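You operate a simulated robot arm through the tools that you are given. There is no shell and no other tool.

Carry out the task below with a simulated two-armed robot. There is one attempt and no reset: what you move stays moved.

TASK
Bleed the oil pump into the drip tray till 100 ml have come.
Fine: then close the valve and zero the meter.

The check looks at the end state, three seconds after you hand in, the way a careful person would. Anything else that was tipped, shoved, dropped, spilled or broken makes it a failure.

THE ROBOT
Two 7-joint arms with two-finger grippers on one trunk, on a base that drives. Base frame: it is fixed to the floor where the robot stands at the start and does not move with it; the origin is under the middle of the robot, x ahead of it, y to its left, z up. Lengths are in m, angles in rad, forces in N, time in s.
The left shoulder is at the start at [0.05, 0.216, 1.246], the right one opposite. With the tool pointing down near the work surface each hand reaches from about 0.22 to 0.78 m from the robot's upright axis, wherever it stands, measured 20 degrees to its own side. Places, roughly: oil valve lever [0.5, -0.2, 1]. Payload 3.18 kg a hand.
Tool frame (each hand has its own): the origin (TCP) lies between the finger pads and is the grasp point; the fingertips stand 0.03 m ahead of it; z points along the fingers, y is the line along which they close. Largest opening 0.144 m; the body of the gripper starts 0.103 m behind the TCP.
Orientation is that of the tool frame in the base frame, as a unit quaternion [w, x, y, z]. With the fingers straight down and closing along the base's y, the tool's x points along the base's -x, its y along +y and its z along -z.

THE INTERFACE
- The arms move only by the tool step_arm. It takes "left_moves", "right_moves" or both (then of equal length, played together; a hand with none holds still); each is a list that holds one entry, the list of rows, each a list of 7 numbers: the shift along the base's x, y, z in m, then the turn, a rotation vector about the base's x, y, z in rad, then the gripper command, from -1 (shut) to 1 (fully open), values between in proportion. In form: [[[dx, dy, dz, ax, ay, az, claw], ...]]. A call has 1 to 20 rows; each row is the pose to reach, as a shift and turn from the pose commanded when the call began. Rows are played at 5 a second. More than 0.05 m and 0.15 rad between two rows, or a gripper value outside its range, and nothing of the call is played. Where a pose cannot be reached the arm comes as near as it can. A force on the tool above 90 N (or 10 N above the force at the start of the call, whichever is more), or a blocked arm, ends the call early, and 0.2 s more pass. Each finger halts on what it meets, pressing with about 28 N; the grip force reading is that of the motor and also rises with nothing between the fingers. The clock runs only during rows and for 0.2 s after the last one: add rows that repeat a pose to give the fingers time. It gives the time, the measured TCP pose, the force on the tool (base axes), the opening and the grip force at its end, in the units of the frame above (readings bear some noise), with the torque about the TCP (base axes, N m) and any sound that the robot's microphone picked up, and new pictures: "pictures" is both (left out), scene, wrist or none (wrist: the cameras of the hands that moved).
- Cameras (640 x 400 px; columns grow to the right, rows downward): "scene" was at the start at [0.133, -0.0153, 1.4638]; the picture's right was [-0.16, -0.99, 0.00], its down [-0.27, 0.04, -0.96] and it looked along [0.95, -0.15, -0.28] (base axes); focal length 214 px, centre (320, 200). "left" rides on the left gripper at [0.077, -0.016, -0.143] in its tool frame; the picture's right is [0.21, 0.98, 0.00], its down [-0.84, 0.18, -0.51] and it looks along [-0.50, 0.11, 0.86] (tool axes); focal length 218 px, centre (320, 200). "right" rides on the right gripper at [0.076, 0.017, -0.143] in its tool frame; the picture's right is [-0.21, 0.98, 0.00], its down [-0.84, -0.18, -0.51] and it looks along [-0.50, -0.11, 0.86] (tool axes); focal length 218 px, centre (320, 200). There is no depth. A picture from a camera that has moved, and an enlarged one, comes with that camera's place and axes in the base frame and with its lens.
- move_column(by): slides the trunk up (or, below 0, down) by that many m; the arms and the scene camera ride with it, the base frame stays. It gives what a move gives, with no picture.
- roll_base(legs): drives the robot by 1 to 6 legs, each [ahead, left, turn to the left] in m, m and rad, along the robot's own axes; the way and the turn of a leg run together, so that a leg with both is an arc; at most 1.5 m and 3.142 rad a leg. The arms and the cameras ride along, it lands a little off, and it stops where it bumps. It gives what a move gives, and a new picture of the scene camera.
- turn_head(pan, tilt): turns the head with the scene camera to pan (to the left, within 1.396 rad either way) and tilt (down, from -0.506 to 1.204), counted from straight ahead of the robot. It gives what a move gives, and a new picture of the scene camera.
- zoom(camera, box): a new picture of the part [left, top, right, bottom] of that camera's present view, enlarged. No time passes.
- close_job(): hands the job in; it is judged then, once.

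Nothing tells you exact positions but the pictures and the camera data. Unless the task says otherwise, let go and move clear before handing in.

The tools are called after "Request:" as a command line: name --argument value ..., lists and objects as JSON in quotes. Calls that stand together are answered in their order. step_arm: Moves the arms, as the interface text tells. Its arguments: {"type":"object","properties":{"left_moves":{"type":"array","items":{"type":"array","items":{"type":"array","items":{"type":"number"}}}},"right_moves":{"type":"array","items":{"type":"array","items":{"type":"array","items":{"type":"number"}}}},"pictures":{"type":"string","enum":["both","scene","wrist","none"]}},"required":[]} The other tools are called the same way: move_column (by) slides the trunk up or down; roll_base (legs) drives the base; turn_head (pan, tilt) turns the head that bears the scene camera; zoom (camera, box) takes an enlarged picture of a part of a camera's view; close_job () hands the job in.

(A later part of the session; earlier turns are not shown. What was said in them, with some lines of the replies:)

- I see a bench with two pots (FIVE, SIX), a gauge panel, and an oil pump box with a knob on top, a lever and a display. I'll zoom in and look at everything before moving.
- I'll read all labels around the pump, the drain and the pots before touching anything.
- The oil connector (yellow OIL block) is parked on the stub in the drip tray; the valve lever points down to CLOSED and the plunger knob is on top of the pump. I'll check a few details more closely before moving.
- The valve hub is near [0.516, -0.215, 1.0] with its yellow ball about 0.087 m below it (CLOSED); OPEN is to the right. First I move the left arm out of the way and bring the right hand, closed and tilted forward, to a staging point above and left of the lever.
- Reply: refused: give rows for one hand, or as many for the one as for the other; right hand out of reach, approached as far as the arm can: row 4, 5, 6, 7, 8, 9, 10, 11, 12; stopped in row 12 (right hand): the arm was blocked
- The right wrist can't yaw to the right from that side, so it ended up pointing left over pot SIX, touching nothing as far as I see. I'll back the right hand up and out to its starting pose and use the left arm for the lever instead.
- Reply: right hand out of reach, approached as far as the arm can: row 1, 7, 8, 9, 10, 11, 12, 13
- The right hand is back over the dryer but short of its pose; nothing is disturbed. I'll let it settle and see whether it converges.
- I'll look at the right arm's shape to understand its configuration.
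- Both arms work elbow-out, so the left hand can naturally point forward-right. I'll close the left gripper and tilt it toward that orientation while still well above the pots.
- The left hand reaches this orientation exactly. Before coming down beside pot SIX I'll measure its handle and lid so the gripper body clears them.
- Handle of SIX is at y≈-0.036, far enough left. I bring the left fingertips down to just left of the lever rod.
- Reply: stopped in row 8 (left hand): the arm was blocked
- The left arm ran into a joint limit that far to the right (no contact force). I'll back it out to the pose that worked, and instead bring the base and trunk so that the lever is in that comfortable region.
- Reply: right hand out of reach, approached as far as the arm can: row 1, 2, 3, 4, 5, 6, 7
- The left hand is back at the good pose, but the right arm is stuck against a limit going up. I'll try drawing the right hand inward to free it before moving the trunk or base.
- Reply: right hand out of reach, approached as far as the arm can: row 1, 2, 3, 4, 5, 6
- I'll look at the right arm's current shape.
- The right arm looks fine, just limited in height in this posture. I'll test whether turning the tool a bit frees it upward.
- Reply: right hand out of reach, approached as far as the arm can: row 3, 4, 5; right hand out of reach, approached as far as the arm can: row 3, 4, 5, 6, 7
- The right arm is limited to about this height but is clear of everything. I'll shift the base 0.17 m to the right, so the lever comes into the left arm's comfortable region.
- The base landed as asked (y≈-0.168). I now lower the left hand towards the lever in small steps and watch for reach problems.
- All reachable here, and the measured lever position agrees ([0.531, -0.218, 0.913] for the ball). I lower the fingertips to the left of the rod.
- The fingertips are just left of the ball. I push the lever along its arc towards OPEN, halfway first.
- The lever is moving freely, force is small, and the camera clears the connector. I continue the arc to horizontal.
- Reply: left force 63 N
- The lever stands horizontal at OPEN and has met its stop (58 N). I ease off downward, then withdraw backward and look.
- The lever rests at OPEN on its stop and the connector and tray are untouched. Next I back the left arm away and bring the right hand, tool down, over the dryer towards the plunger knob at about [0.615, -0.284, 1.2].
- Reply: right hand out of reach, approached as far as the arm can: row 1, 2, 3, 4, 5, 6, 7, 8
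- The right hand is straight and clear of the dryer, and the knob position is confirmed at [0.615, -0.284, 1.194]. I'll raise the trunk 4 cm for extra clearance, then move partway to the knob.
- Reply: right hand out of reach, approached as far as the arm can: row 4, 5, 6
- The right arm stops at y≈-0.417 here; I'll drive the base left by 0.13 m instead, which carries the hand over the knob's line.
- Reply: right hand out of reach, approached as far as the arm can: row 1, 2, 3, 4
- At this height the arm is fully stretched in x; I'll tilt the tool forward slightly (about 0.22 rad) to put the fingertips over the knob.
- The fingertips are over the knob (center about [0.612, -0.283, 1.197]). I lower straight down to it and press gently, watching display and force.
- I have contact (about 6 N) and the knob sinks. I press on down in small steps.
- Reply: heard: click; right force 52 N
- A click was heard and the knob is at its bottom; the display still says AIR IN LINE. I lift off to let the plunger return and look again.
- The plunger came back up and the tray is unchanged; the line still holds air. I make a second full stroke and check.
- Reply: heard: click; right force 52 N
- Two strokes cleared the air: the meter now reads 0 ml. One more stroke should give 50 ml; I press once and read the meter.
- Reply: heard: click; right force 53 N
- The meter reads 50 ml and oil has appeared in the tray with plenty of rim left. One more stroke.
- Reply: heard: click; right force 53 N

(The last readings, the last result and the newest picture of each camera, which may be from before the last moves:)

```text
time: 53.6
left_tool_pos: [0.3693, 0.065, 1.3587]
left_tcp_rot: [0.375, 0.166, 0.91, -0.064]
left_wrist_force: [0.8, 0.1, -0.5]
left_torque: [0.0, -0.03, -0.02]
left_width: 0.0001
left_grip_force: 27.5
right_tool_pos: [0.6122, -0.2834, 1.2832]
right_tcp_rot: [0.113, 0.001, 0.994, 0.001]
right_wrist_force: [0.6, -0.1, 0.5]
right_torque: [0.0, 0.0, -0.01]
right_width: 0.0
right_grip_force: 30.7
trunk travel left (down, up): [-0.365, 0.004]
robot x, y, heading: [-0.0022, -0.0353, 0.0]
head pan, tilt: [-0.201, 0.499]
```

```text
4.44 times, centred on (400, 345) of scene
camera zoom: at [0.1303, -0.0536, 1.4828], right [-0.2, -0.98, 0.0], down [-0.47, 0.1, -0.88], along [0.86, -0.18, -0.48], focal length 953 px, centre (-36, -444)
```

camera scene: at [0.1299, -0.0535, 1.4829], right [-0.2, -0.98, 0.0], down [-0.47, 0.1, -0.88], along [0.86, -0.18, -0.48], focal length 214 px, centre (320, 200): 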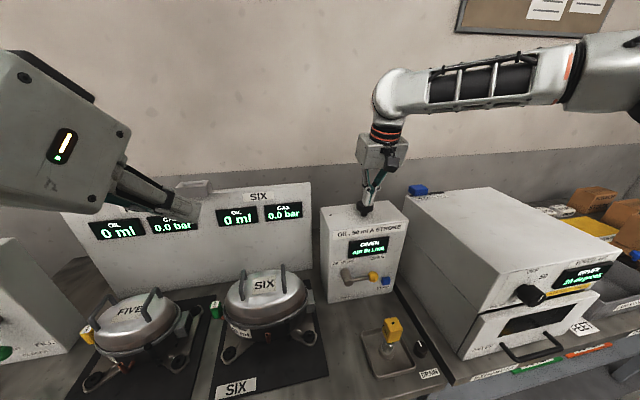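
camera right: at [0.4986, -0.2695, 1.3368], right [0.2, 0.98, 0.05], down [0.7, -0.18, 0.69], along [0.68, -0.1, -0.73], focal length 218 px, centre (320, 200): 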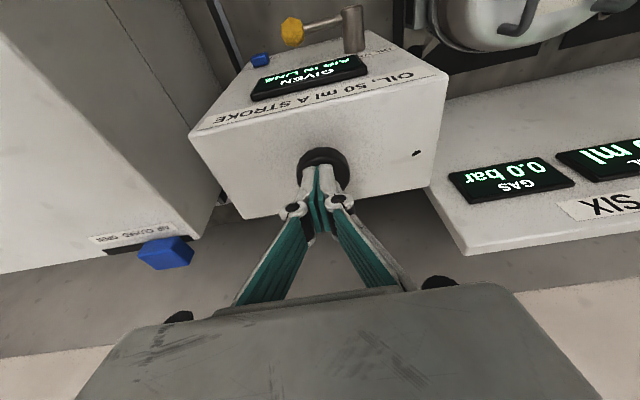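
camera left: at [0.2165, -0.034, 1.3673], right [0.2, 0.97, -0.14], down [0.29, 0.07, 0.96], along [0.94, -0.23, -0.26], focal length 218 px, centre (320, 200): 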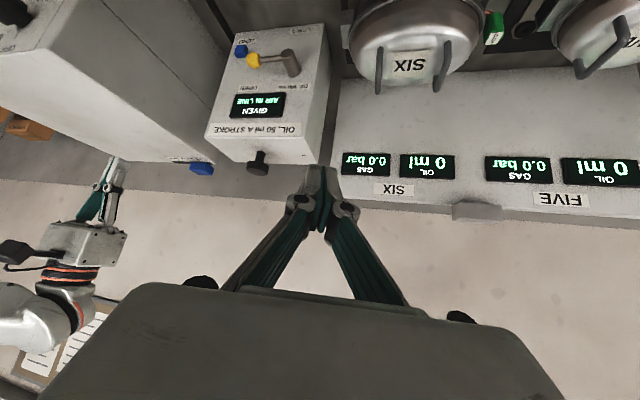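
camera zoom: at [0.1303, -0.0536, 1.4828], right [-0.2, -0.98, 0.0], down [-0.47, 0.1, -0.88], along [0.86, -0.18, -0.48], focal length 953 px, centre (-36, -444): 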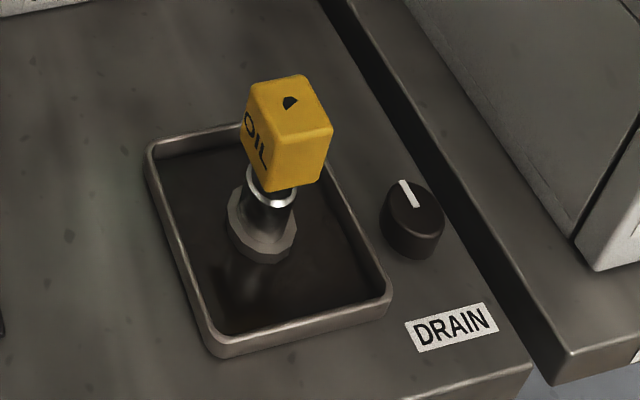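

The meter reads exactly 100 ml and the tray holds it. Now I go back to the lever with the left arm: shift the base right again and lower the trunk to the earlier height.

Request:
roll_base --legs '[[0, -0.155, 0]]'

Request:
move_column --by -0.04

```text
time: 55.6
left_tool_pos: [0.3687, -0.0891, 1.3589]
left_tcp_rot: [0.375, 0.165, 0.91, -0.063]
left_wrist_force: [-0.5, 0.2, 0.2]
left_torque: [0.01, -0.02, 0.01]
left_width: 0.0
left_grip_force: 28.1
right_tool_pos: [0.6118, -0.4375, 1.2848]
right_tcp_rot: [0.113, 0.001, 0.994, 0.001]
right_wrist_force: [-1.0, -0.1, 0.3]
right_torque: [0.04, 0.02, 0.01]
right_width: 0.0002
right_grip_force: 30.6
trunk travel left (down, up): [-0.365, 0.004]
robot x, y, heading: [0.0011, -0.1888, 0.001]
head pan, tilt: [-0.201, 0.499]
camera scene: at [0.13, -0.2078, 1.4828], right [-0.2, -0.98, 0.0], down [-0.47, 0.1, -0.88], along [0.86, -0.18, -0.48], focal length 214 px, centre (320, 200)
```

scene: 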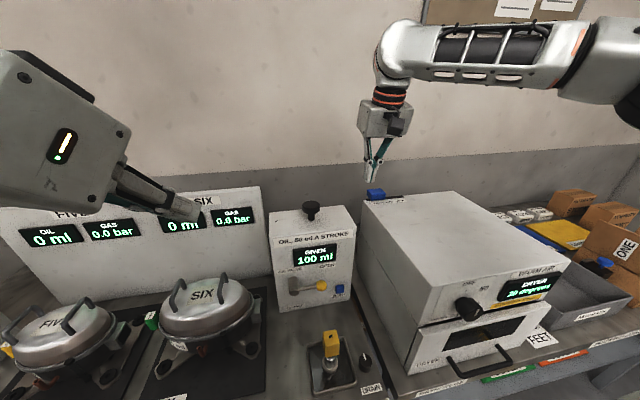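

```text
time: 56.5
left_tool_pos: [0.3669, -0.0891, 1.3186]
left_tcp_rot: [0.375, 0.164, 0.91, -0.062]
left_wrist_force: [-0.6, 0.4, 0.4]
left_torque: [0.03, -0.02, -0.01]
left_width: 0.0
left_grip_force: 27.8
right_tool_pos: [0.6109, -0.4386, 1.2444]
right_tcp_rot: [0.114, 0.0, 0.993, 0.001]
right_wrist_force: [-0.5, 0.5, 0.4]
right_torque: [-0.01, -0.02, -0.01]
right_width: 0.0
right_grip_force: 30.4
trunk travel left (down, up): [-0.325, 0.044]
robot x, y, heading: [-0.0017, -0.1891, -0.0]
head pan, tilt: [-0.201, 0.499]
```

Both arms are clear. The left hand goes to a point above and in front of the open lever.

Request:
step_arm --left_moves '[[[0.01, -0.025, -0.03, 0, 0, 0, -1], [0.02, -0.05, -0.06, 0, 0, 0, -1], [0.03, -0.075, -0.09, 0, 0, 0, -1], [0.04, -0.1, -0.12, 0, 0, 0, -1], [0.05, -0.125, -0.15, 0, 0, 0, -1], [0.06, -0.15, -0.18, 0, 0, 0, -1], [0.073, -0.176, -0.209, 0, 0, 0, -1], [0.073, -0.176, -0.209, 0, 0, 0, -1]]]' --pictures "both"

```text
time: 58.2
left_tool_pos: [0.4415, -0.2642, 1.1082]
left_tcp_rot: [0.375, 0.166, 0.91, -0.064]
left_wrist_force: [-0.2, 0.0, 0.3]
left_torque: [-0.02, 0.01, -0.03]
left_width: 0.0001
left_grip_force: 28.4
right_tool_pos: [0.6102, -0.4365, 1.2445]
right_tcp_rot: [0.114, 0.0, 0.993, 0.001]
right_wrist_force: [0.1, 1.0, 0.7]
right_torque: [-0.05, 0.03, -0.03]
right_width: 0.0
right_grip_force: 30.6
trunk travel left (down, up): [-0.325, 0.044]
robot x, y, heading: [-0.0015, -0.19, 0.004]
head pan, tilt: [-0.201, 0.499]
camera scene: at [0.1294, -0.2066, 1.4436], right [-0.2, -0.98, 0.0], down [-0.47, 0.1, -0.88], along [0.86, -0.18, -0.48], focal length 214 px, centre (320, 200)
camera left: at [0.2906, -0.2263, 1.1558], right [0.2, 0.97, -0.14], down [0.29, 0.08, 0.95], along [0.94, -0.23, -0.26], focal length 218 px, centre (320, 200)
```

scene: 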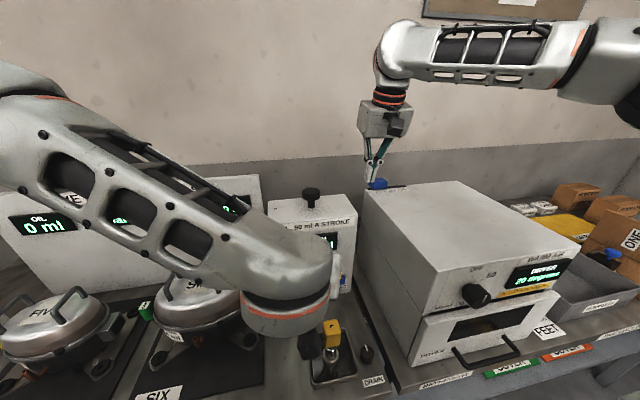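
left: 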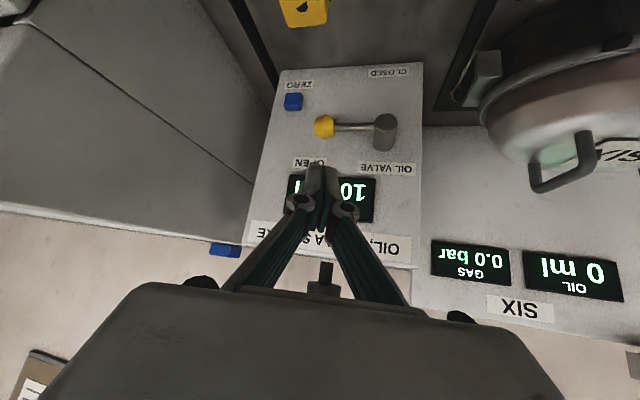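

The lever is as left. I go in above the rod and press it down along its arc, first to halfway.

Request:
step_arm --left_moves '[[[0.035, -0.006, -0.025, 0, 0, 0, -1], [0.0745, -0.0123, -0.05, 0, 0, 0, -1], [0.0745, -0.0123, -0.065, 0, 0, 0, -1], [0.0745, -0.0145, -0.078, 0, 0, 0, -1], [0.0745, -0.0158, -0.09, 0, 0, 0, -1], [0.0745, -0.0158, -0.1, 0, 0, 0, -1], [0.0745, -0.0158, -0.108, 0, 0, 0, -1], [0.0745, -0.013, -0.117, 0, 0, 0, -1], [0.0745, -0.0098, -0.125, 0, 0, 0, -1], [0.0745, -0.0098, -0.125, 0, 0, 0, -1]]]' --pictures "both"

```text
time: 60.5
left_tool_pos: [0.5163, -0.2746, 0.9839]
left_tcp_rot: [0.374, 0.165, 0.91, -0.064]
left_wrist_force: [0.0, 0.7, 0.0]
left_torque: [0.0, 0.01, 0.03]
left_width: 0.0001
left_grip_force: 28.1
right_tool_pos: [0.6111, -0.4382, 1.2443]
right_tcp_rot: [0.114, 0.0, 0.993, 0.0]
right_wrist_force: [0.5, 0.2, -1.1]
right_torque: [0.01, -0.01, 0.03]
right_width: 0.0002
right_grip_force: 30.7
trunk travel left (down, up): [-0.325, 0.044]
robot x, y, heading: [-0.002, -0.1873, 0.002]
head pan, tilt: [-0.201, 0.499]
camera scene: at [0.1298, -0.2076, 1.4436], right [-0.2, -0.98, 0.0], down [-0.47, 0.1, -0.88], along [0.86, -0.18, -0.48], focal length 214 px, centre (320, 200)
camera left: at [0.3652, -0.237, 1.032], right [0.2, 0.97, -0.14], down [0.29, 0.08, 0.95], along [0.94, -0.23, -0.26], focal length 218 px, centre (320, 200)
```

scene: 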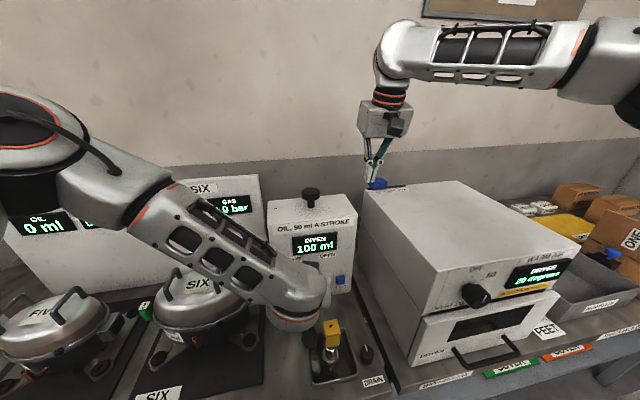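
left: 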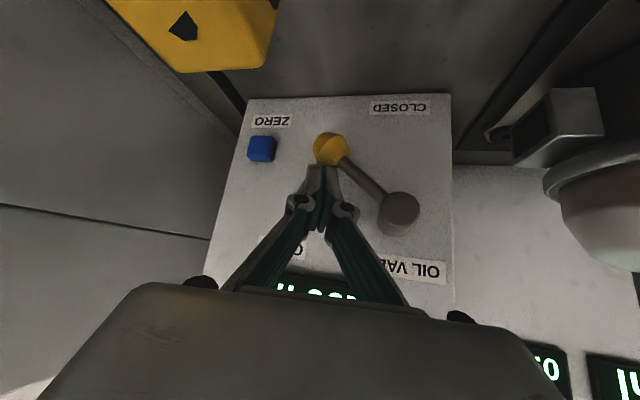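

Halfway closed. I finish the arc to CLOSED, pushing a little beyond to seat it on the stop.

Request:
step_arm --left_moves '[[[0, 0.005, -0.009, 0, 0, 0, -1], [0, 0.011, -0.0165, 0, 0, 0, -1], [0, 0.019, -0.023, 0, 0, 0, -1], [0, 0.028, -0.029, 0, 0, 0, -1], [0, 0.038, -0.033, 0, 0, 0, -1], [0, 0.048, -0.036, 0, 0, 0, -1], [0, 0.053, -0.037, 0, 0, 0, -1], [0, 0.053, -0.037, 0, 0, 0, -1]]]' --pictures "both"

```text
time: 62.2
left_tool_pos: [0.5142, -0.2319, 0.9515]
left_tcp_rot: [0.379, 0.171, 0.907, -0.07]
left_wrist_force: [1.0, -39.9, 16.4]
left_torque: [-0.94, -0.25, -0.44]
left_width: 0.0
left_grip_force: 27.9
right_tool_pos: [0.6103, -0.4425, 1.2459]
right_tcp_rot: [0.114, 0.0, 0.993, 0.003]
right_wrist_force: [0.9, -0.2, 0.1]
right_torque: [-0.04, 0.0, -0.02]
right_width: 0.0
right_grip_force: 30.5
trunk travel left (down, up): [-0.325, 0.044]
robot x, y, heading: [-0.003, -0.1886, 0.0]
head pan, tilt: [-0.201, 0.499]
camera scene: at [0.1287, -0.2124, 1.4437], right [-0.2, -0.98, 0.0], down [-0.47, 0.1, -0.88], along [0.86, -0.17, -0.48], focal length 214 px, centre (320, 200)
camera left: at [0.3642, -0.1921, 0.9985], right [0.22, 0.97, -0.14], down [0.28, 0.08, 0.96], along [0.93, -0.25, -0.26], focal length 218 px, centre (320, 200)
```

scene: 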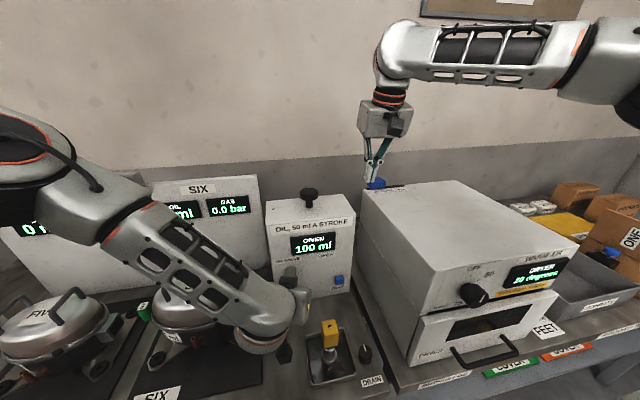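
left: 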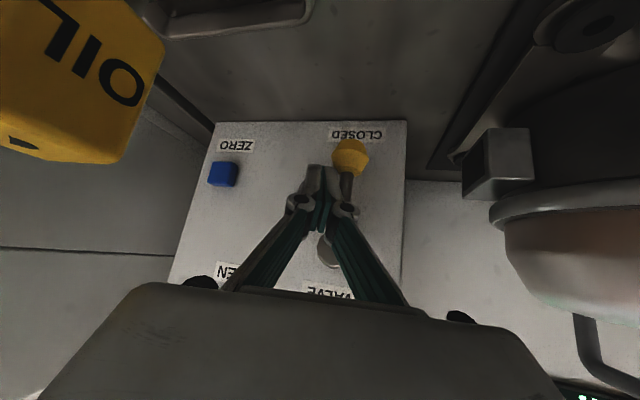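

The lever hangs at CLOSED and is firm against its stop (40 N). I back off to the right, then withdraw backward and up, and check the result.

Request:
step_arm --left_moves '[[[0, -0.01, 0.002, 0, 0, 0, -1], [0, -0.022, 0.005, 0, 0, 0, -1], [-0.02, -0.022, 0.008, 0, 0, 0, -1], [-0.045, -0.02, 0.02, 0, 0, 0, -1], [-0.065, -0.01, 0.05, 0, 0, 0, -1], [-0.075, 0.005, 0.09, 0, 0, 0, -1], [-0.085, 0.02, 0.13, 0, 0, 0, -1], [-0.095, 0.035, 0.17, 0, 0, 0, -1], [-0.105, 0.055, 0.21, 0, 0, 0, -1], [-0.115, 0.075, 0.25, 0, 0, 0, -1], [-0.125, 0.1, 0.29, 0, 0, 0, -1], [-0.13, 0.12, 0.33, 0, 0, 0, -1], [-0.13, 0.12, 0.33, 0, 0, 0, -1]]]' --pictures "both"

Request:
zoom --camera "scene" --box '[250, 180, 390, 400]'

Request:
zoom --camera "left" --box '[100, 0, 420, 200]'

```text
time: 65.0
left_tool_pos: [0.3866, -0.1023, 1.2777]
left_tcp_rot: [0.374, 0.165, 0.91, -0.063]
left_wrist_force: [-0.3, -0.6, 0.0]
left_torque: [0.0, 0.01, 0.04]
left_width: 0.0
left_grip_force: 28.6
right_tool_pos: [0.6114, -0.4386, 1.2441]
right_tcp_rot: [0.115, -0.001, 0.993, 0.001]
right_wrist_force: [-0.3, 0.3, -0.3]
right_torque: [0.07, 0.01, -0.02]
right_width: 0.0001
right_grip_force: 30.6
trunk travel left (down, up): [-0.325, 0.044]
robot x, y, heading: [-0.0041, -0.1898, 0.001]
head pan, tilt: [-0.201, 0.499]
camera scene: at [0.1302, -0.2082, 1.4435], right [-0.2, -0.98, 0.0], down [-0.47, 0.1, -0.88], along [0.86, -0.18, -0.48], focal length 214 px, centre (320, 200)
camera left: at [0.2363, -0.0652, 1.3257], right [0.2, 0.97, -0.14], down [0.29, 0.08, 0.95], along [0.94, -0.23, -0.26], focal length 218 px, centre (320, 200)
```

scene: 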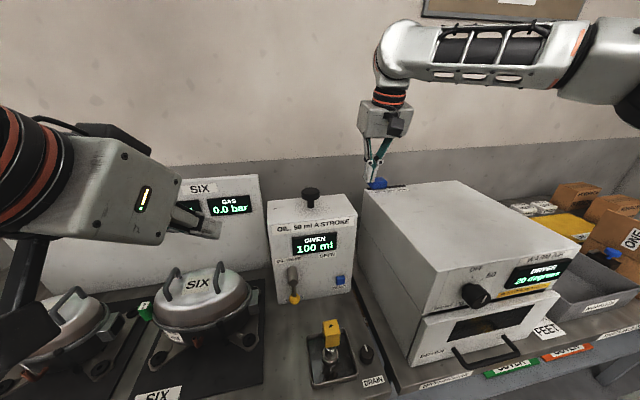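
left: 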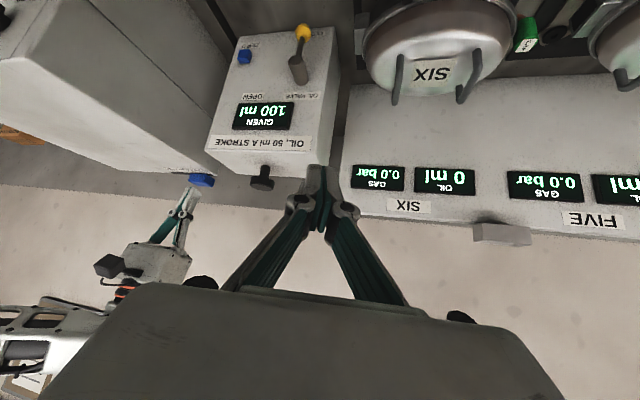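

```text
1.82 times, centred on (320, 290) of scene
camera zoom: at [0.1302, -0.2082, 1.4435], right [-0.2, -0.98, 0.0], down [-0.47, 0.1, -0.88], along [0.86, -0.18, -0.48], focal length 390 px, centre (320, 36)
```

zoom: 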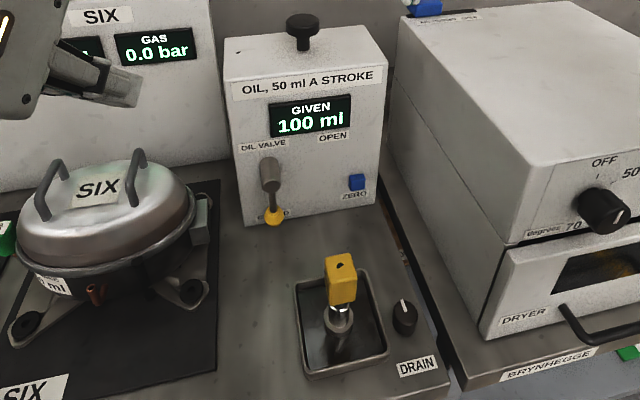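

```text
2.00 times, centred on (260, 100) of left
camera zoom: at [0.2363, -0.0652, 1.3257], right [0.2, 0.97, -0.14], down [0.29, 0.08, 0.95], along [0.94, -0.23, -0.26], focal length 436 px, centre (440, 400)
```

zoom: 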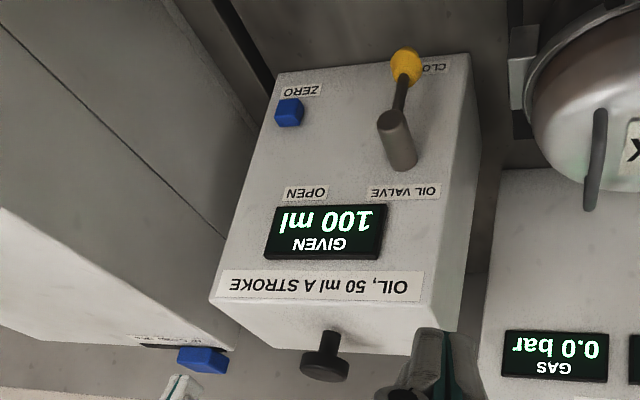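

The valve is closed, the meter shows 100 ml, and nothing else has moved. Now for the ZERO button at about [0.557, -0.357, 0.926]: I raise the trunk a little for clearance and drive the base left so the right arm can reach it.

Request:
move_column --by 0.04

Request:
roll_base --legs '[[0, 0.14, 0]]'

Request:
step_arm --right_moves '[[[-0.03, -0.01, 0.0, 0, -0.03, 0, -1], [-0.06, -0.02, 0.0, 0, -0.08, 0, -1], [-0.09, -0.03, 0.0, 0, -0.13, 0, -1], [-0.12, -0.04, 0.0, 0, -0.18, 0, -1], [-0.15, -0.05, 0.0, 0, -0.25, 0, -1], [-0.155, -0.053, -0.01, 0, -0.32, 0, -1], [-0.155, -0.053, -0.01, 0, -0.32, 0, -1]]]' --pictures "both"

```text
time: 65.9
left_tool_pos: [0.3864, -0.101, 1.3172]
left_tcp_rot: [0.375, 0.165, 0.91, -0.064]
left_wrist_force: [0.1, -0.1, -0.5]
left_torque: [0.02, -0.03, -0.03]
left_width: 0.0
left_grip_force: 27.7
right_tool_pos: [0.6118, -0.4371, 1.2828]
right_tcp_rot: [0.113, 0.0, 0.994, 0.001]
right_wrist_force: [0.2, 0.6, 0.3]
right_torque: [-0.02, -0.02, 0.01]
right_width: 0.0
right_grip_force: 30.7
trunk travel left (down, up): [-0.365, 0.004]
robot x, y, heading: [0.0026, -0.189, -0.001]
head pan, tilt: [-0.201, 0.499]
```

```text
time: 67.8
left_tool_pos: [0.3857, 0.0368, 1.3173]
left_tcp_rot: [0.375, 0.165, 0.91, -0.064]
left_wrist_force: [0.7, -0.4, 0.0]
left_torque: [-0.02, 0.02, 0.03]
left_width: 0.0
left_grip_force: 28.4
right_tool_pos: [0.6115, -0.2993, 1.283]
right_tcp_rot: [0.114, 0.001, 0.993, 0.0]
right_wrist_force: [-0.6, 0.3, 0.6]
right_torque: [-0.02, 0.02, -0.03]
right_width: 0.0
right_grip_force: 31.0
trunk travel left (down, up): [-0.365, 0.004]
robot x, y, heading: [-0.0014, -0.0502, -0.003]
head pan, tilt: [-0.201, 0.499]
camera scene: at [0.1301, -0.0687, 1.4828], right [-0.2, -0.98, 0.0], down [-0.47, 0.1, -0.88], along [0.86, -0.18, -0.48], focal length 214 px, centre (320, 200)
```

scene: 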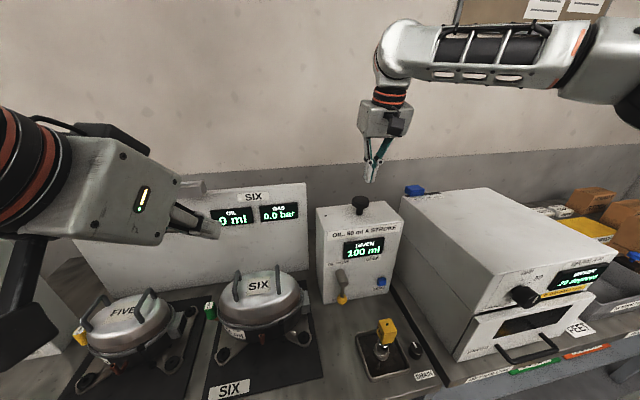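

```text
time: 69.3
left_tool_pos: [0.3874, 0.0375, 1.318]
left_tcp_rot: [0.375, 0.166, 0.91, -0.064]
left_wrist_force: [0.2, 0.5, -0.5]
left_torque: [0.03, -0.03, -0.01]
left_width: 0.0
left_grip_force: 28.1
right_tool_pos: [0.4546, -0.3514, 1.2739]
right_tcp_rot: [0.27, 0.001, 0.963, 0.001]
right_wrist_force: [-0.5, 0.0, 0.4]
right_torque: [0.0, -0.03, 0.01]
right_width: 0.0003
right_grip_force: 31.1
trunk travel left (down, up): [-0.365, 0.004]
robot x, y, heading: [0.0039, -0.0509, -0.004]
head pan, tilt: [-0.201, 0.499]
camera scene: at [0.13, -0.0687, 1.4828], right [-0.2, -0.98, 0.0], down [-0.47, 0.1, -0.88], along [0.86, -0.18, -0.48], focal length 214 px, centre (320, 200)
camera right: at [0.3157, -0.3365, 1.3554], right [0.18, 0.98, 0.11], down [0.45, -0.18, 0.87], along [0.87, -0.1, -0.48], focal length 218 px, centre (320, 200)
```

scene: 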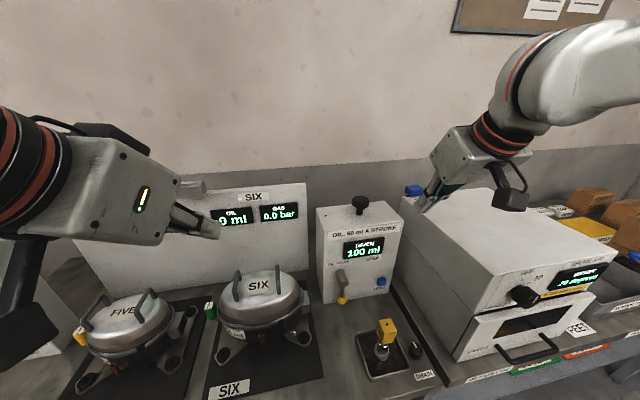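
right: 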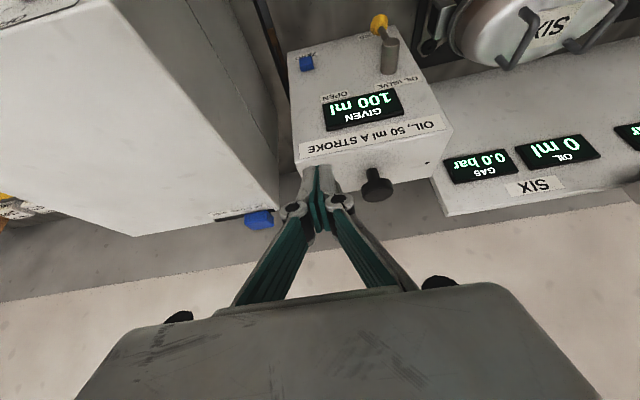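

The tool is tilted about 31° and lined up in y with the button. I descend in stages, watching the forearm's clearance over the dryer.

Request:
step_arm --right_moves '[[[0, 0.001, -0.04, 0, 0, 0, -1], [0, 0.001, -0.08, 0, 0, 0, -1], [0, 0.001, -0.12, 0, 0, 0, -1], [0, 0.001, -0.16, 0, 0, 0, -1], [0, 0.001, -0.16, 0, 0, 0, -1]]]' --pictures "both"

```text
time: 70.5
left_tool_pos: [0.3847, 0.0384, 1.3184]
left_tcp_rot: [0.375, 0.164, 0.911, -0.062]
left_wrist_force: [-0.1, 0.4, 0.4]
left_torque: [0.0, 0.01, 0.01]
left_width: 0.0
left_grip_force: 28.5
right_tool_pos: [0.4539, -0.3504, 1.114]
right_tcp_rot: [0.271, 0.001, 0.963, 0.002]
right_wrist_force: [0.1, -0.8, -0.6]
right_torque: [0.0, -0.01, 0.01]
right_width: 0.0
right_grip_force: 30.4
trunk travel left (down, up): [-0.365, 0.004]
robot x, y, heading: [0.0034, -0.0515, -0.002]
head pan, tilt: [-0.201, 0.499]
camera scene: at [0.129, -0.0687, 1.4829], right [-0.2, -0.98, 0.0], down [-0.47, 0.1, -0.88], along [0.86, -0.18, -0.48], focal length 214 px, centre (320, 200)
camera right: at [0.3152, -0.3353, 1.1948], right [0.18, 0.98, 0.11], down [0.46, -0.18, 0.87], along [0.87, -0.1, -0.48], focal length 218 px, centre (320, 200)
```

scene: 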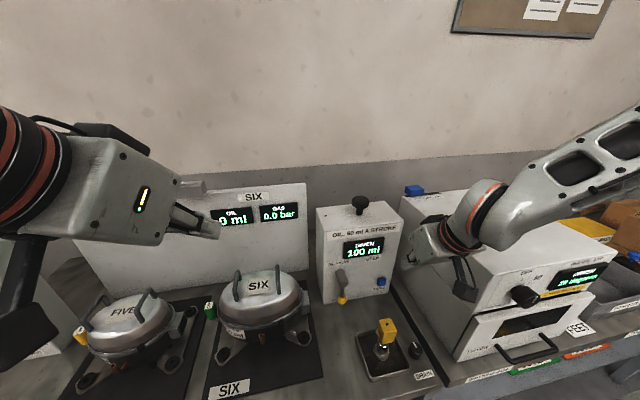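
right: 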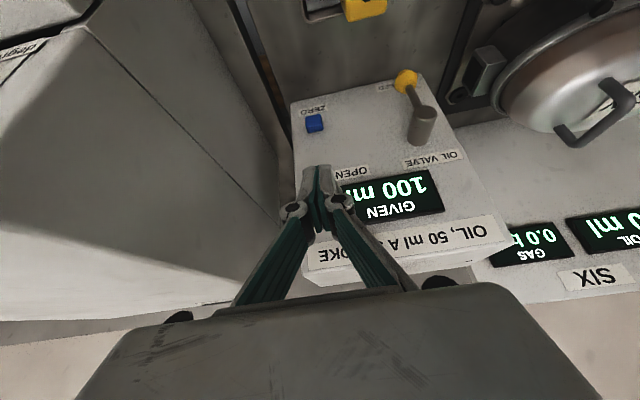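

I want a better look at the dryer's side and the forearm before descending further.

Request:
zoom --camera "right" --box '[0, 0, 340, 320]'

Request:
turn_head --pan -0.6 --tilt 0.5

Request:
zoom --camera "left" --box '[0, 0, 320, 200]'

```text
1.25 times, centred on (170, 160) of right
camera zoom: at [0.3152, -0.3353, 1.1948], right [0.18, 0.98, 0.11], down [0.46, -0.18, 0.87], along [0.87, -0.1, -0.48], focal length 273 px, centre (508, 250)
```

zoom: 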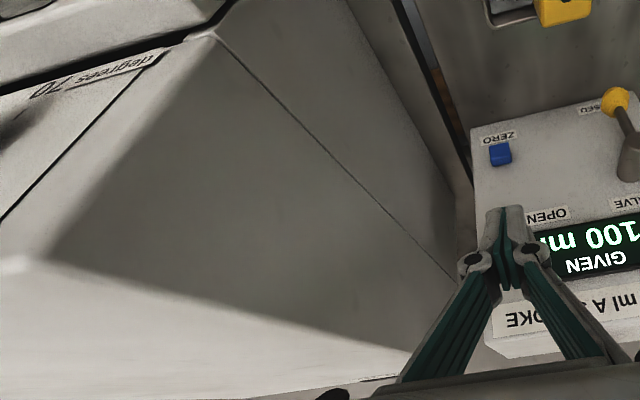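

```text
time: 71.4
left_tool_pos: [0.386, 0.0372, 1.3181]
left_tcp_rot: [0.375, 0.165, 0.91, -0.063]
left_wrist_force: [-0.3, -0.4, 0.5]
left_torque: [-0.02, 0.03, -0.02]
left_width: 0.0
left_grip_force: 28.0
right_tool_pos: [0.4555, -0.3501, 1.1133]
right_tcp_rot: [0.27, -0.001, 0.963, 0.001]
right_wrist_force: [-0.2, -0.3, -0.1]
right_torque: [0.01, 0.01, 0.01]
right_width: 0.0
right_grip_force: 30.5
trunk travel left (down, up): [-0.365, 0.004]
robot x, y, heading: [0.0013, -0.0504, -0.0]
head pan, tilt: [-0.6, 0.499]
camera scene: at [0.1159, -0.1021, 1.4828], right [-0.56, -0.83, 0.0], down [-0.4, 0.27, -0.88], along [0.72, -0.5, -0.48], focal length 214 px, centre (320, 200)
```

scene: 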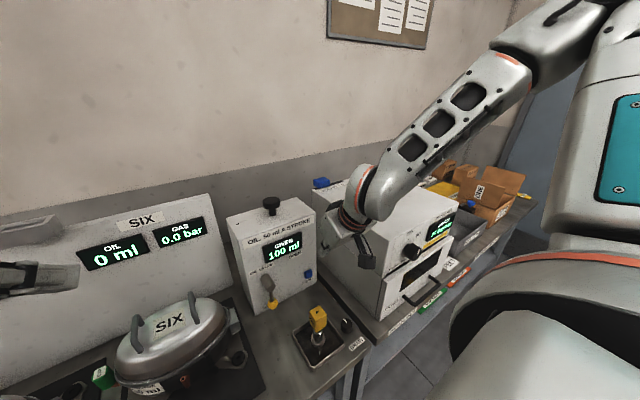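

```text
2.00 times, centred on (160, 100) of left
camera zoom: at [0.2354, 0.0745, 1.3653], right [0.2, 0.97, -0.14], down [0.29, 0.08, 0.95], along [0.94, -0.23, -0.26], focal length 436 px, centre (640, 400)
```

zoom: 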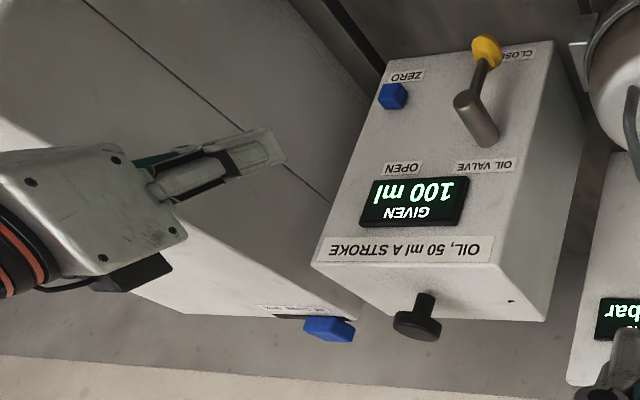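

The dryer's side wall is at y≈-0.50 with its top at 1.14, and the forearm rises steeply away, so there is ample room. I lower the fingertips to just in front of the ZERO button.

Request:
step_arm --right_moves '[[[0, 0, -0.04, 0, 0, 0, -1], [0.0, 0, -0.08, 0, 0, 0, -1], [0.015, 0, -0.11, 0, 0, 0, -1], [0.035, 0, -0.14, 0, 0, 0, -1], [0.053, 0, -0.167, 0, 0, 0, -1], [0.053, 0, -0.167, 0, 0, 0, -1]]]' --pictures "both"

Request:
zoom --camera "scene" --box '[210, 170, 430, 380]'

```text
time: 72.8
left_tool_pos: [0.3853, 0.0365, 1.3174]
left_tcp_rot: [0.374, 0.165, 0.91, -0.063]
left_wrist_force: [-0.8, -0.2, -0.5]
left_torque: [0.0, 0.0, -0.01]
left_width: 0.0001
left_grip_force: 28.2
right_tool_pos: [0.5089, -0.3501, 0.9466]
right_tcp_rot: [0.27, 0.001, 0.963, 0.0]
right_wrist_force: [-0.3, 0.0, 0.5]
right_torque: [0.02, 0.0, 0.0]
right_width: 0.0001
right_grip_force: 31.5
right hand out of reach, approached as far as the arm can: row 1
trunk travel left (down, up): [-0.365, 0.004]
robot x, y, heading: [0.0003, -0.0494, -0.003]
head pan, tilt: [-0.6, 0.499]
camera scene: at [0.1154, -0.1021, 1.4829], right [-0.57, -0.82, 0.0], down [-0.39, 0.27, -0.88], along [0.72, -0.5, -0.48], focal length 214 px, centre (320, 200)
camera right: at [0.3694, -0.3349, 1.0286], right [0.18, 0.98, 0.11], down [0.45, -0.18, 0.87], along [0.87, -0.1, -0.48], focal length 218 px, centre (320, 200)
```

scene: 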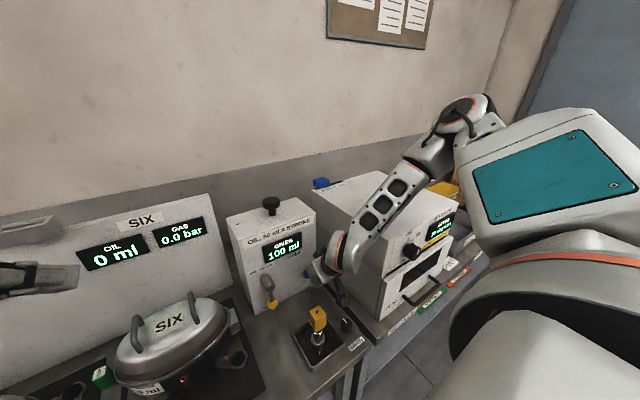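
right: 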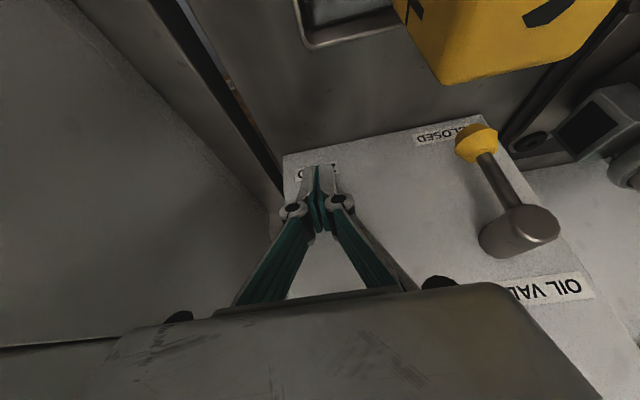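

```text
1.90 times, centred on (320, 275) of scene
camera zoom: at [0.1154, -0.1021, 1.4829], right [-0.57, -0.82, 0.0], down [-0.39, 0.27, -0.88], along [0.72, -0.5, -0.48], focal length 408 px, centre (320, 57)
```

zoom: 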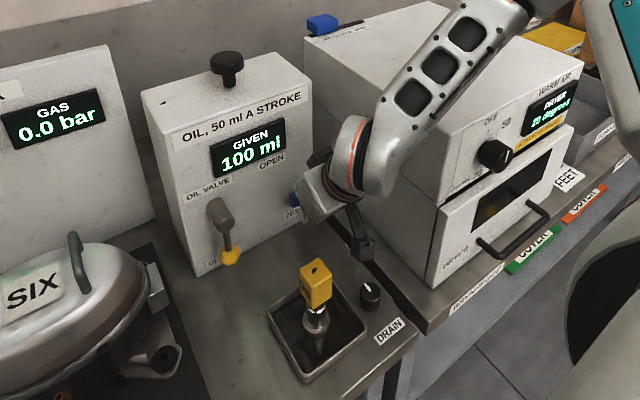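

The fingertips are just in front of the button. The elbow has dropped, so I check that the forearm isn't touching the dryer.

Request:
zoom --camera "scene" --box '[300, 160, 440, 300]'

Request:
zoom --camera "left" --box '[0, 0, 320, 200]'

```text
2.86 times, centred on (370, 230) of scene
camera zoom: at [0.1154, -0.1021, 1.4829], right [-0.57, -0.82, 0.0], down [-0.39, 0.27, -0.88], along [0.72, -0.5, -0.48], focal length 613 px, centre (177, 114)
```

zoom: 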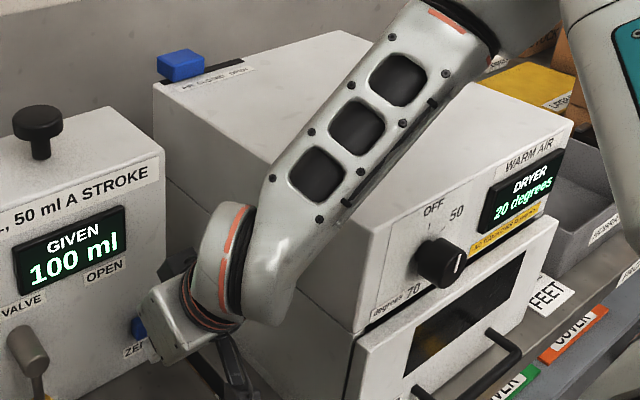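

```text
2.00 times, centred on (160, 100) of left
camera zoom: at [0.235, 0.0745, 1.3654], right [0.2, 0.97, -0.14], down [0.29, 0.08, 0.95], along [0.94, -0.23, -0.26], focal length 436 px, centre (640, 400)
```

zoom: 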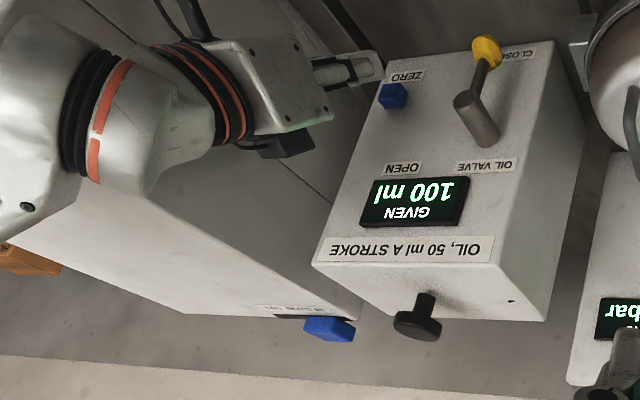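

The dryer and its slider are unchanged and the forearm is in front of it. I press forward slowly onto the button.

Request:
step_arm --right_moves '[[[0.006, 0, 0, 0, 0, 0, -1], [0.012, 0, 0, 0, 0, 0, -1], [0.017, 0, 0, 0, 0, 0, -1], [0.021, 0, 0, 0, 0, 0, -1], [0.024, 0, 0, 0, 0, 0, -1]]]' --pictures "wrist"

Request:
zoom --camera "left" --box '[80, 0, 280, 125]'

```text
time: 74.0
left_tool_pos: [0.3865, 0.0365, 1.3183]
left_tcp_rot: [0.374, 0.164, 0.911, -0.063]
left_wrist_force: [-0.4, 0.8, 0.6]
left_torque: [-0.02, 0.01, 0.02]
left_width: 0.0
left_grip_force: 27.9
right_tool_pos: [0.5329, -0.3497, 0.9465]
right_tcp_rot: [0.27, -0.001, 0.963, 0.003]
right_wrist_force: [-2.4, 1.3, -0.1]
right_torque: [0.01, 0.06, 0.05]
right_width: 0.0059
right_grip_force: 30.8
trunk travel left (down, up): [-0.365, 0.004]
robot x, y, heading: [0.0059, -0.049, -0.0]
head pan, tilt: [-0.6, 0.499]
heard: click
camera right: at [0.3932, -0.3357, 1.0284], right [0.18, 0.98, 0.11], down [0.46, -0.18, 0.87], along [0.87, -0.1, -0.48], focal length 218 px, centre (320, 200)
```

right: 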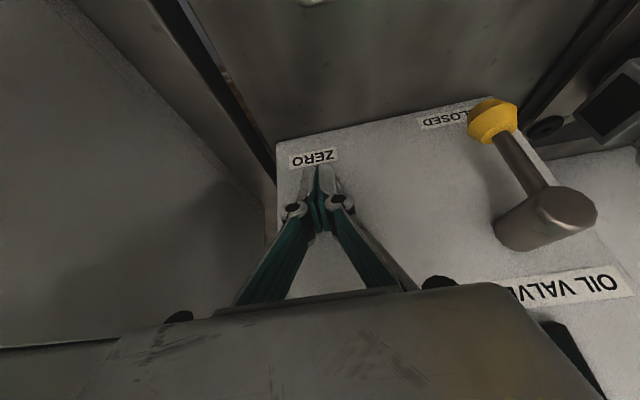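

```text
3.20 times, centred on (180, 62) of left
camera zoom: at [0.2352, 0.0747, 1.3653], right [0.2, 0.97, -0.14], down [0.29, 0.08, 0.95], along [0.94, -0.23, -0.26], focal length 698 px, centre (768, 640)
```

zoom: 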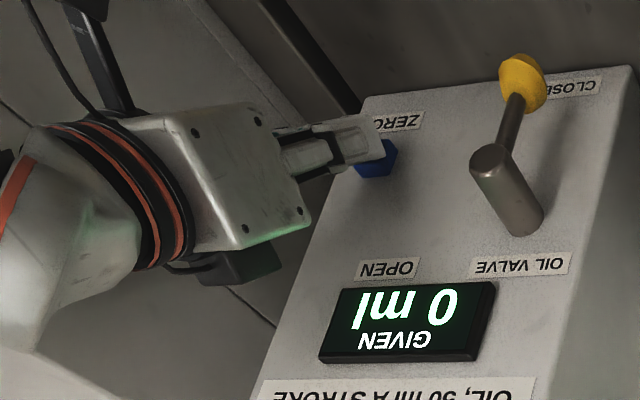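

The button clicked and the meter reads 0 ml with the valve closed. I withdraw the right hand back along the same path and up.

Request:
step_arm --right_moves '[[[-0.012, 0, 0, 0, 0, 0, -1], [-0.03, 0, 0.008, 0, 0, 0, -1], [-0.05, 0, 0.035, 0, 0, 0, -1], [-0.068, 0, 0.065, 0, 0, 0, -1], [-0.077, 0, 0.1, 0, 0, 0, -1], [-0.077, 0, 0.14, 0, 0, 0, -1], [-0.077, 0, 0.18, 0, 0, 0, -1], [-0.077, 0, 0.22, 0, 0, 0, -1], [-0.077, 0, 0.26, 0, 0, 0, -1], [-0.077, 0, 0.3, 0, 0, 0, -1], [-0.077, 0, 0.3, 0, 0, 0, -1]]]' --pictures "both"

Request:
turn_head --pan -0.3 --tilt 0.65

Request:
zoom --camera "scene" --box '[260, 90, 460, 310]'

```text
time: 76.4
left_tool_pos: [0.3869, 0.037, 1.3162]
left_tcp_rot: [0.374, 0.164, 0.911, -0.063]
left_wrist_force: [0.1, 0.6, -0.2]
left_torque: [0.02, 0.01, -0.01]
left_width: 0.0002
left_grip_force: 27.8
right_tool_pos: [0.4566, -0.3516, 1.2468]
right_tcp_rot: [0.272, -0.001, 0.962, 0.001]
right_wrist_force: [0.1, -0.2, -0.7]
right_torque: [0.04, 0.0, -0.03]
right_width: 0.0
right_grip_force: 31.2
trunk travel left (down, up): [-0.365, 0.004]
robot x, y, heading: [0.0013, -0.0514, -0.001]
head pan, tilt: [-0.6, 0.499]
camera scene: at [0.1166, -0.1025, 1.4827], right [-0.57, -0.82, 0.0], down [-0.4, 0.27, -0.88], along [0.72, -0.5, -0.48], focal length 214 px, centre (320, 200)
camera right: at [0.3177, -0.3369, 1.3295], right [0.18, 0.98, 0.11], down [0.46, -0.18, 0.87], along [0.87, -0.1, -0.48], focal length 218 px, centre (320, 200)
```

scene: 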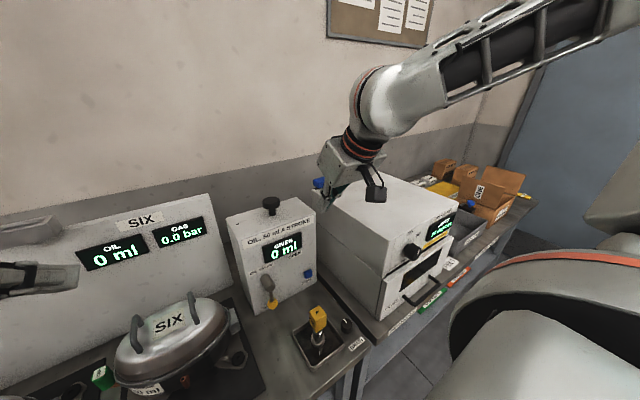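
right: 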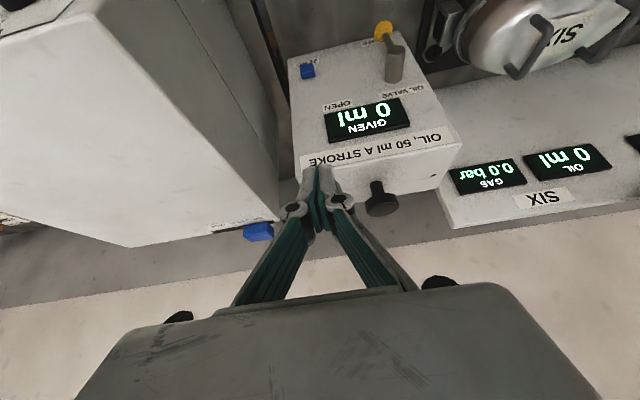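

```text
time: 77.2
left_tool_pos: [0.387, 0.0359, 1.3168]
left_tcp_rot: [0.375, 0.166, 0.91, -0.063]
left_wrist_force: [-0.1, -0.4, 0.1]
left_torque: [-0.01, -0.01, 0.01]
left_width: 0.0001
left_grip_force: 27.9
right_tool_pos: [0.4569, -0.3521, 1.248]
right_tcp_rot: [0.272, -0.001, 0.962, 0.002]
right_wrist_force: [-0.1, 0.0, 0.3]
right_torque: [-0.02, -0.02, 0.01]
right_width: 0.0003
right_grip_force: 30.9
trunk travel left (down, up): [-0.365, 0.004]
robot x, y, heading: [-0.0003, -0.0447, 0.0]
head pan, tilt: [-0.3, 0.649]
camera scene: at [0.1238, -0.0765, 1.4695], right [-0.3, -0.95, 0.0], down [-0.58, 0.18, -0.8], along [0.76, -0.24, -0.6], focal length 214 px, centre (320, 200)
```

scene: 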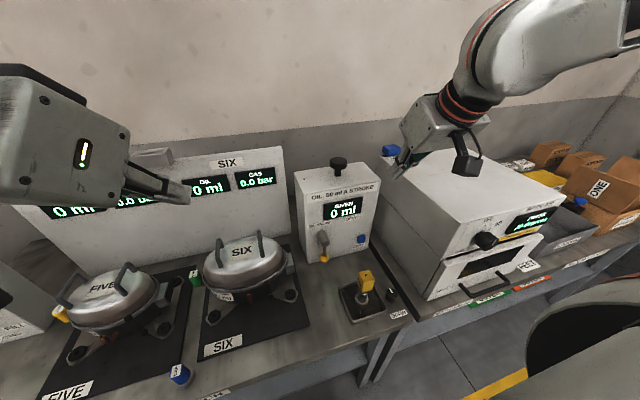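

```text
1.82 times, centred on (360, 200) of scene
camera zoom: at [0.1238, -0.0765, 1.4695], right [-0.3, -0.95, 0.0], down [-0.58, 0.18, -0.8], along [0.76, -0.24, -0.6], focal length 390 px, centre (247, 200)
```

zoom: 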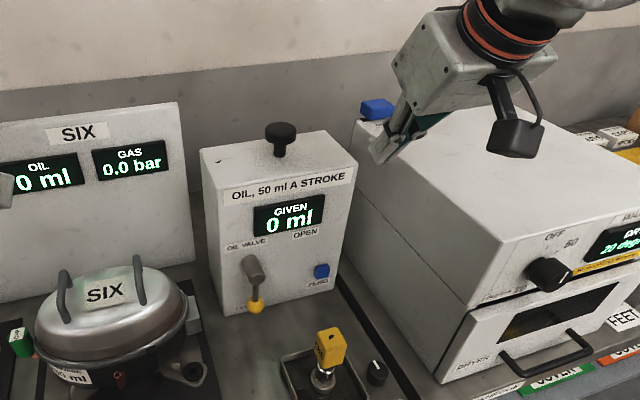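

Valve closed, meter at 0 ml, oil in the tray. One last check that the dryer's dial and the drip tray are as they should be.

Request:
zoom --camera "scene" --box '[440, 190, 600, 310]'

Request:
zoom --camera "scene" --box '[290, 220, 420, 330]'

Request:
zoom --camera "scene" --box '[0, 200, 310, 400]'

```text
3.33 times, centred on (520, 250) of scene
camera zoom: at [0.1238, -0.0765, 1.4695], right [-0.3, -0.95, 0.0], down [-0.58, 0.18, -0.8], along [0.76, -0.24, -0.6], focal length 715 px, centre (-347, 33)
```

zoom: 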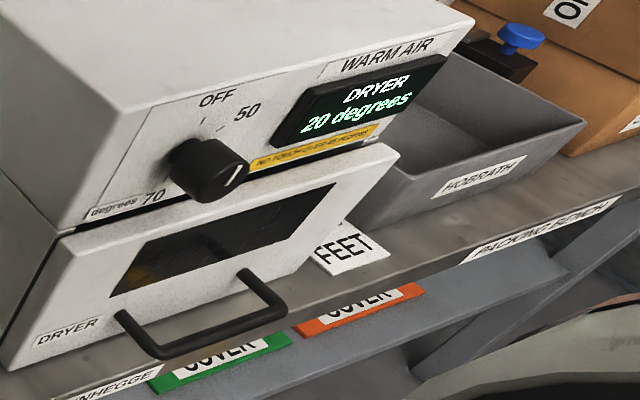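

```text
3.64 times, centred on (355, 275) of scene
camera zoom: at [0.1238, -0.0765, 1.4695], right [-0.3, -0.95, 0.0], down [-0.58, 0.18, -0.8], along [0.76, -0.24, -0.6], focal length 780 px, centre (193, -73)
```

zoom: 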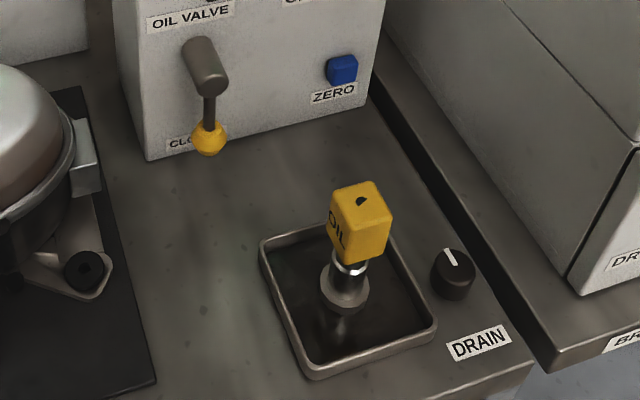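

```text
2.00 times, centred on (155, 300) of scene
camera zoom: at [0.1238, -0.0765, 1.4695], right [-0.3, -0.95, 0.0], down [-0.58, 0.18, -0.8], along [0.76, -0.24, -0.6], focal length 429 px, centre (650, 0)
```

zoom: 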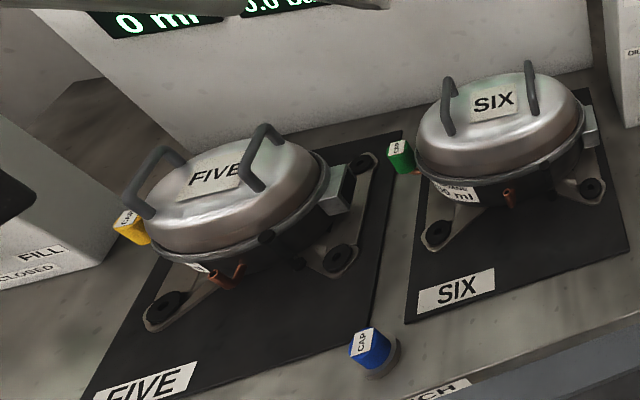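

The tray holds the 100 ml without overflowing. The lever is at CLOSED, the meter reads 0 ml, and the pots, caps, connector and dryer look untouched. Both hands are clear, so I'm handing in.

Request:
close_job

```text
The job is handed in.
```

I bled the pump into the drip tray until the meter read 100 ml, then closed the valve and zeroed the meter. The job is handed in.

- **Bleeding:** the first two strokes only cleared air from the line, and the next two gave 50 ml each. The oil is in the tray, which has not overflowed.
- **Valve and meter:** the lever is back on its CLOSED stop and the meter reads 0 ml.
- **Everything else:** the pots, caps, oil connector, DRAIN knob and dryer looked unchanged in the final pictures. While I pressed ZERO, the right forearm passed close to the dryer. I saw no sign it touched.
- **Robot position:** I moved the base sideways several times to reach the lever and pump. It now stands about 5 cm to the right of where it started, with the trunk 4 cm higher and both hands clear of the bench.
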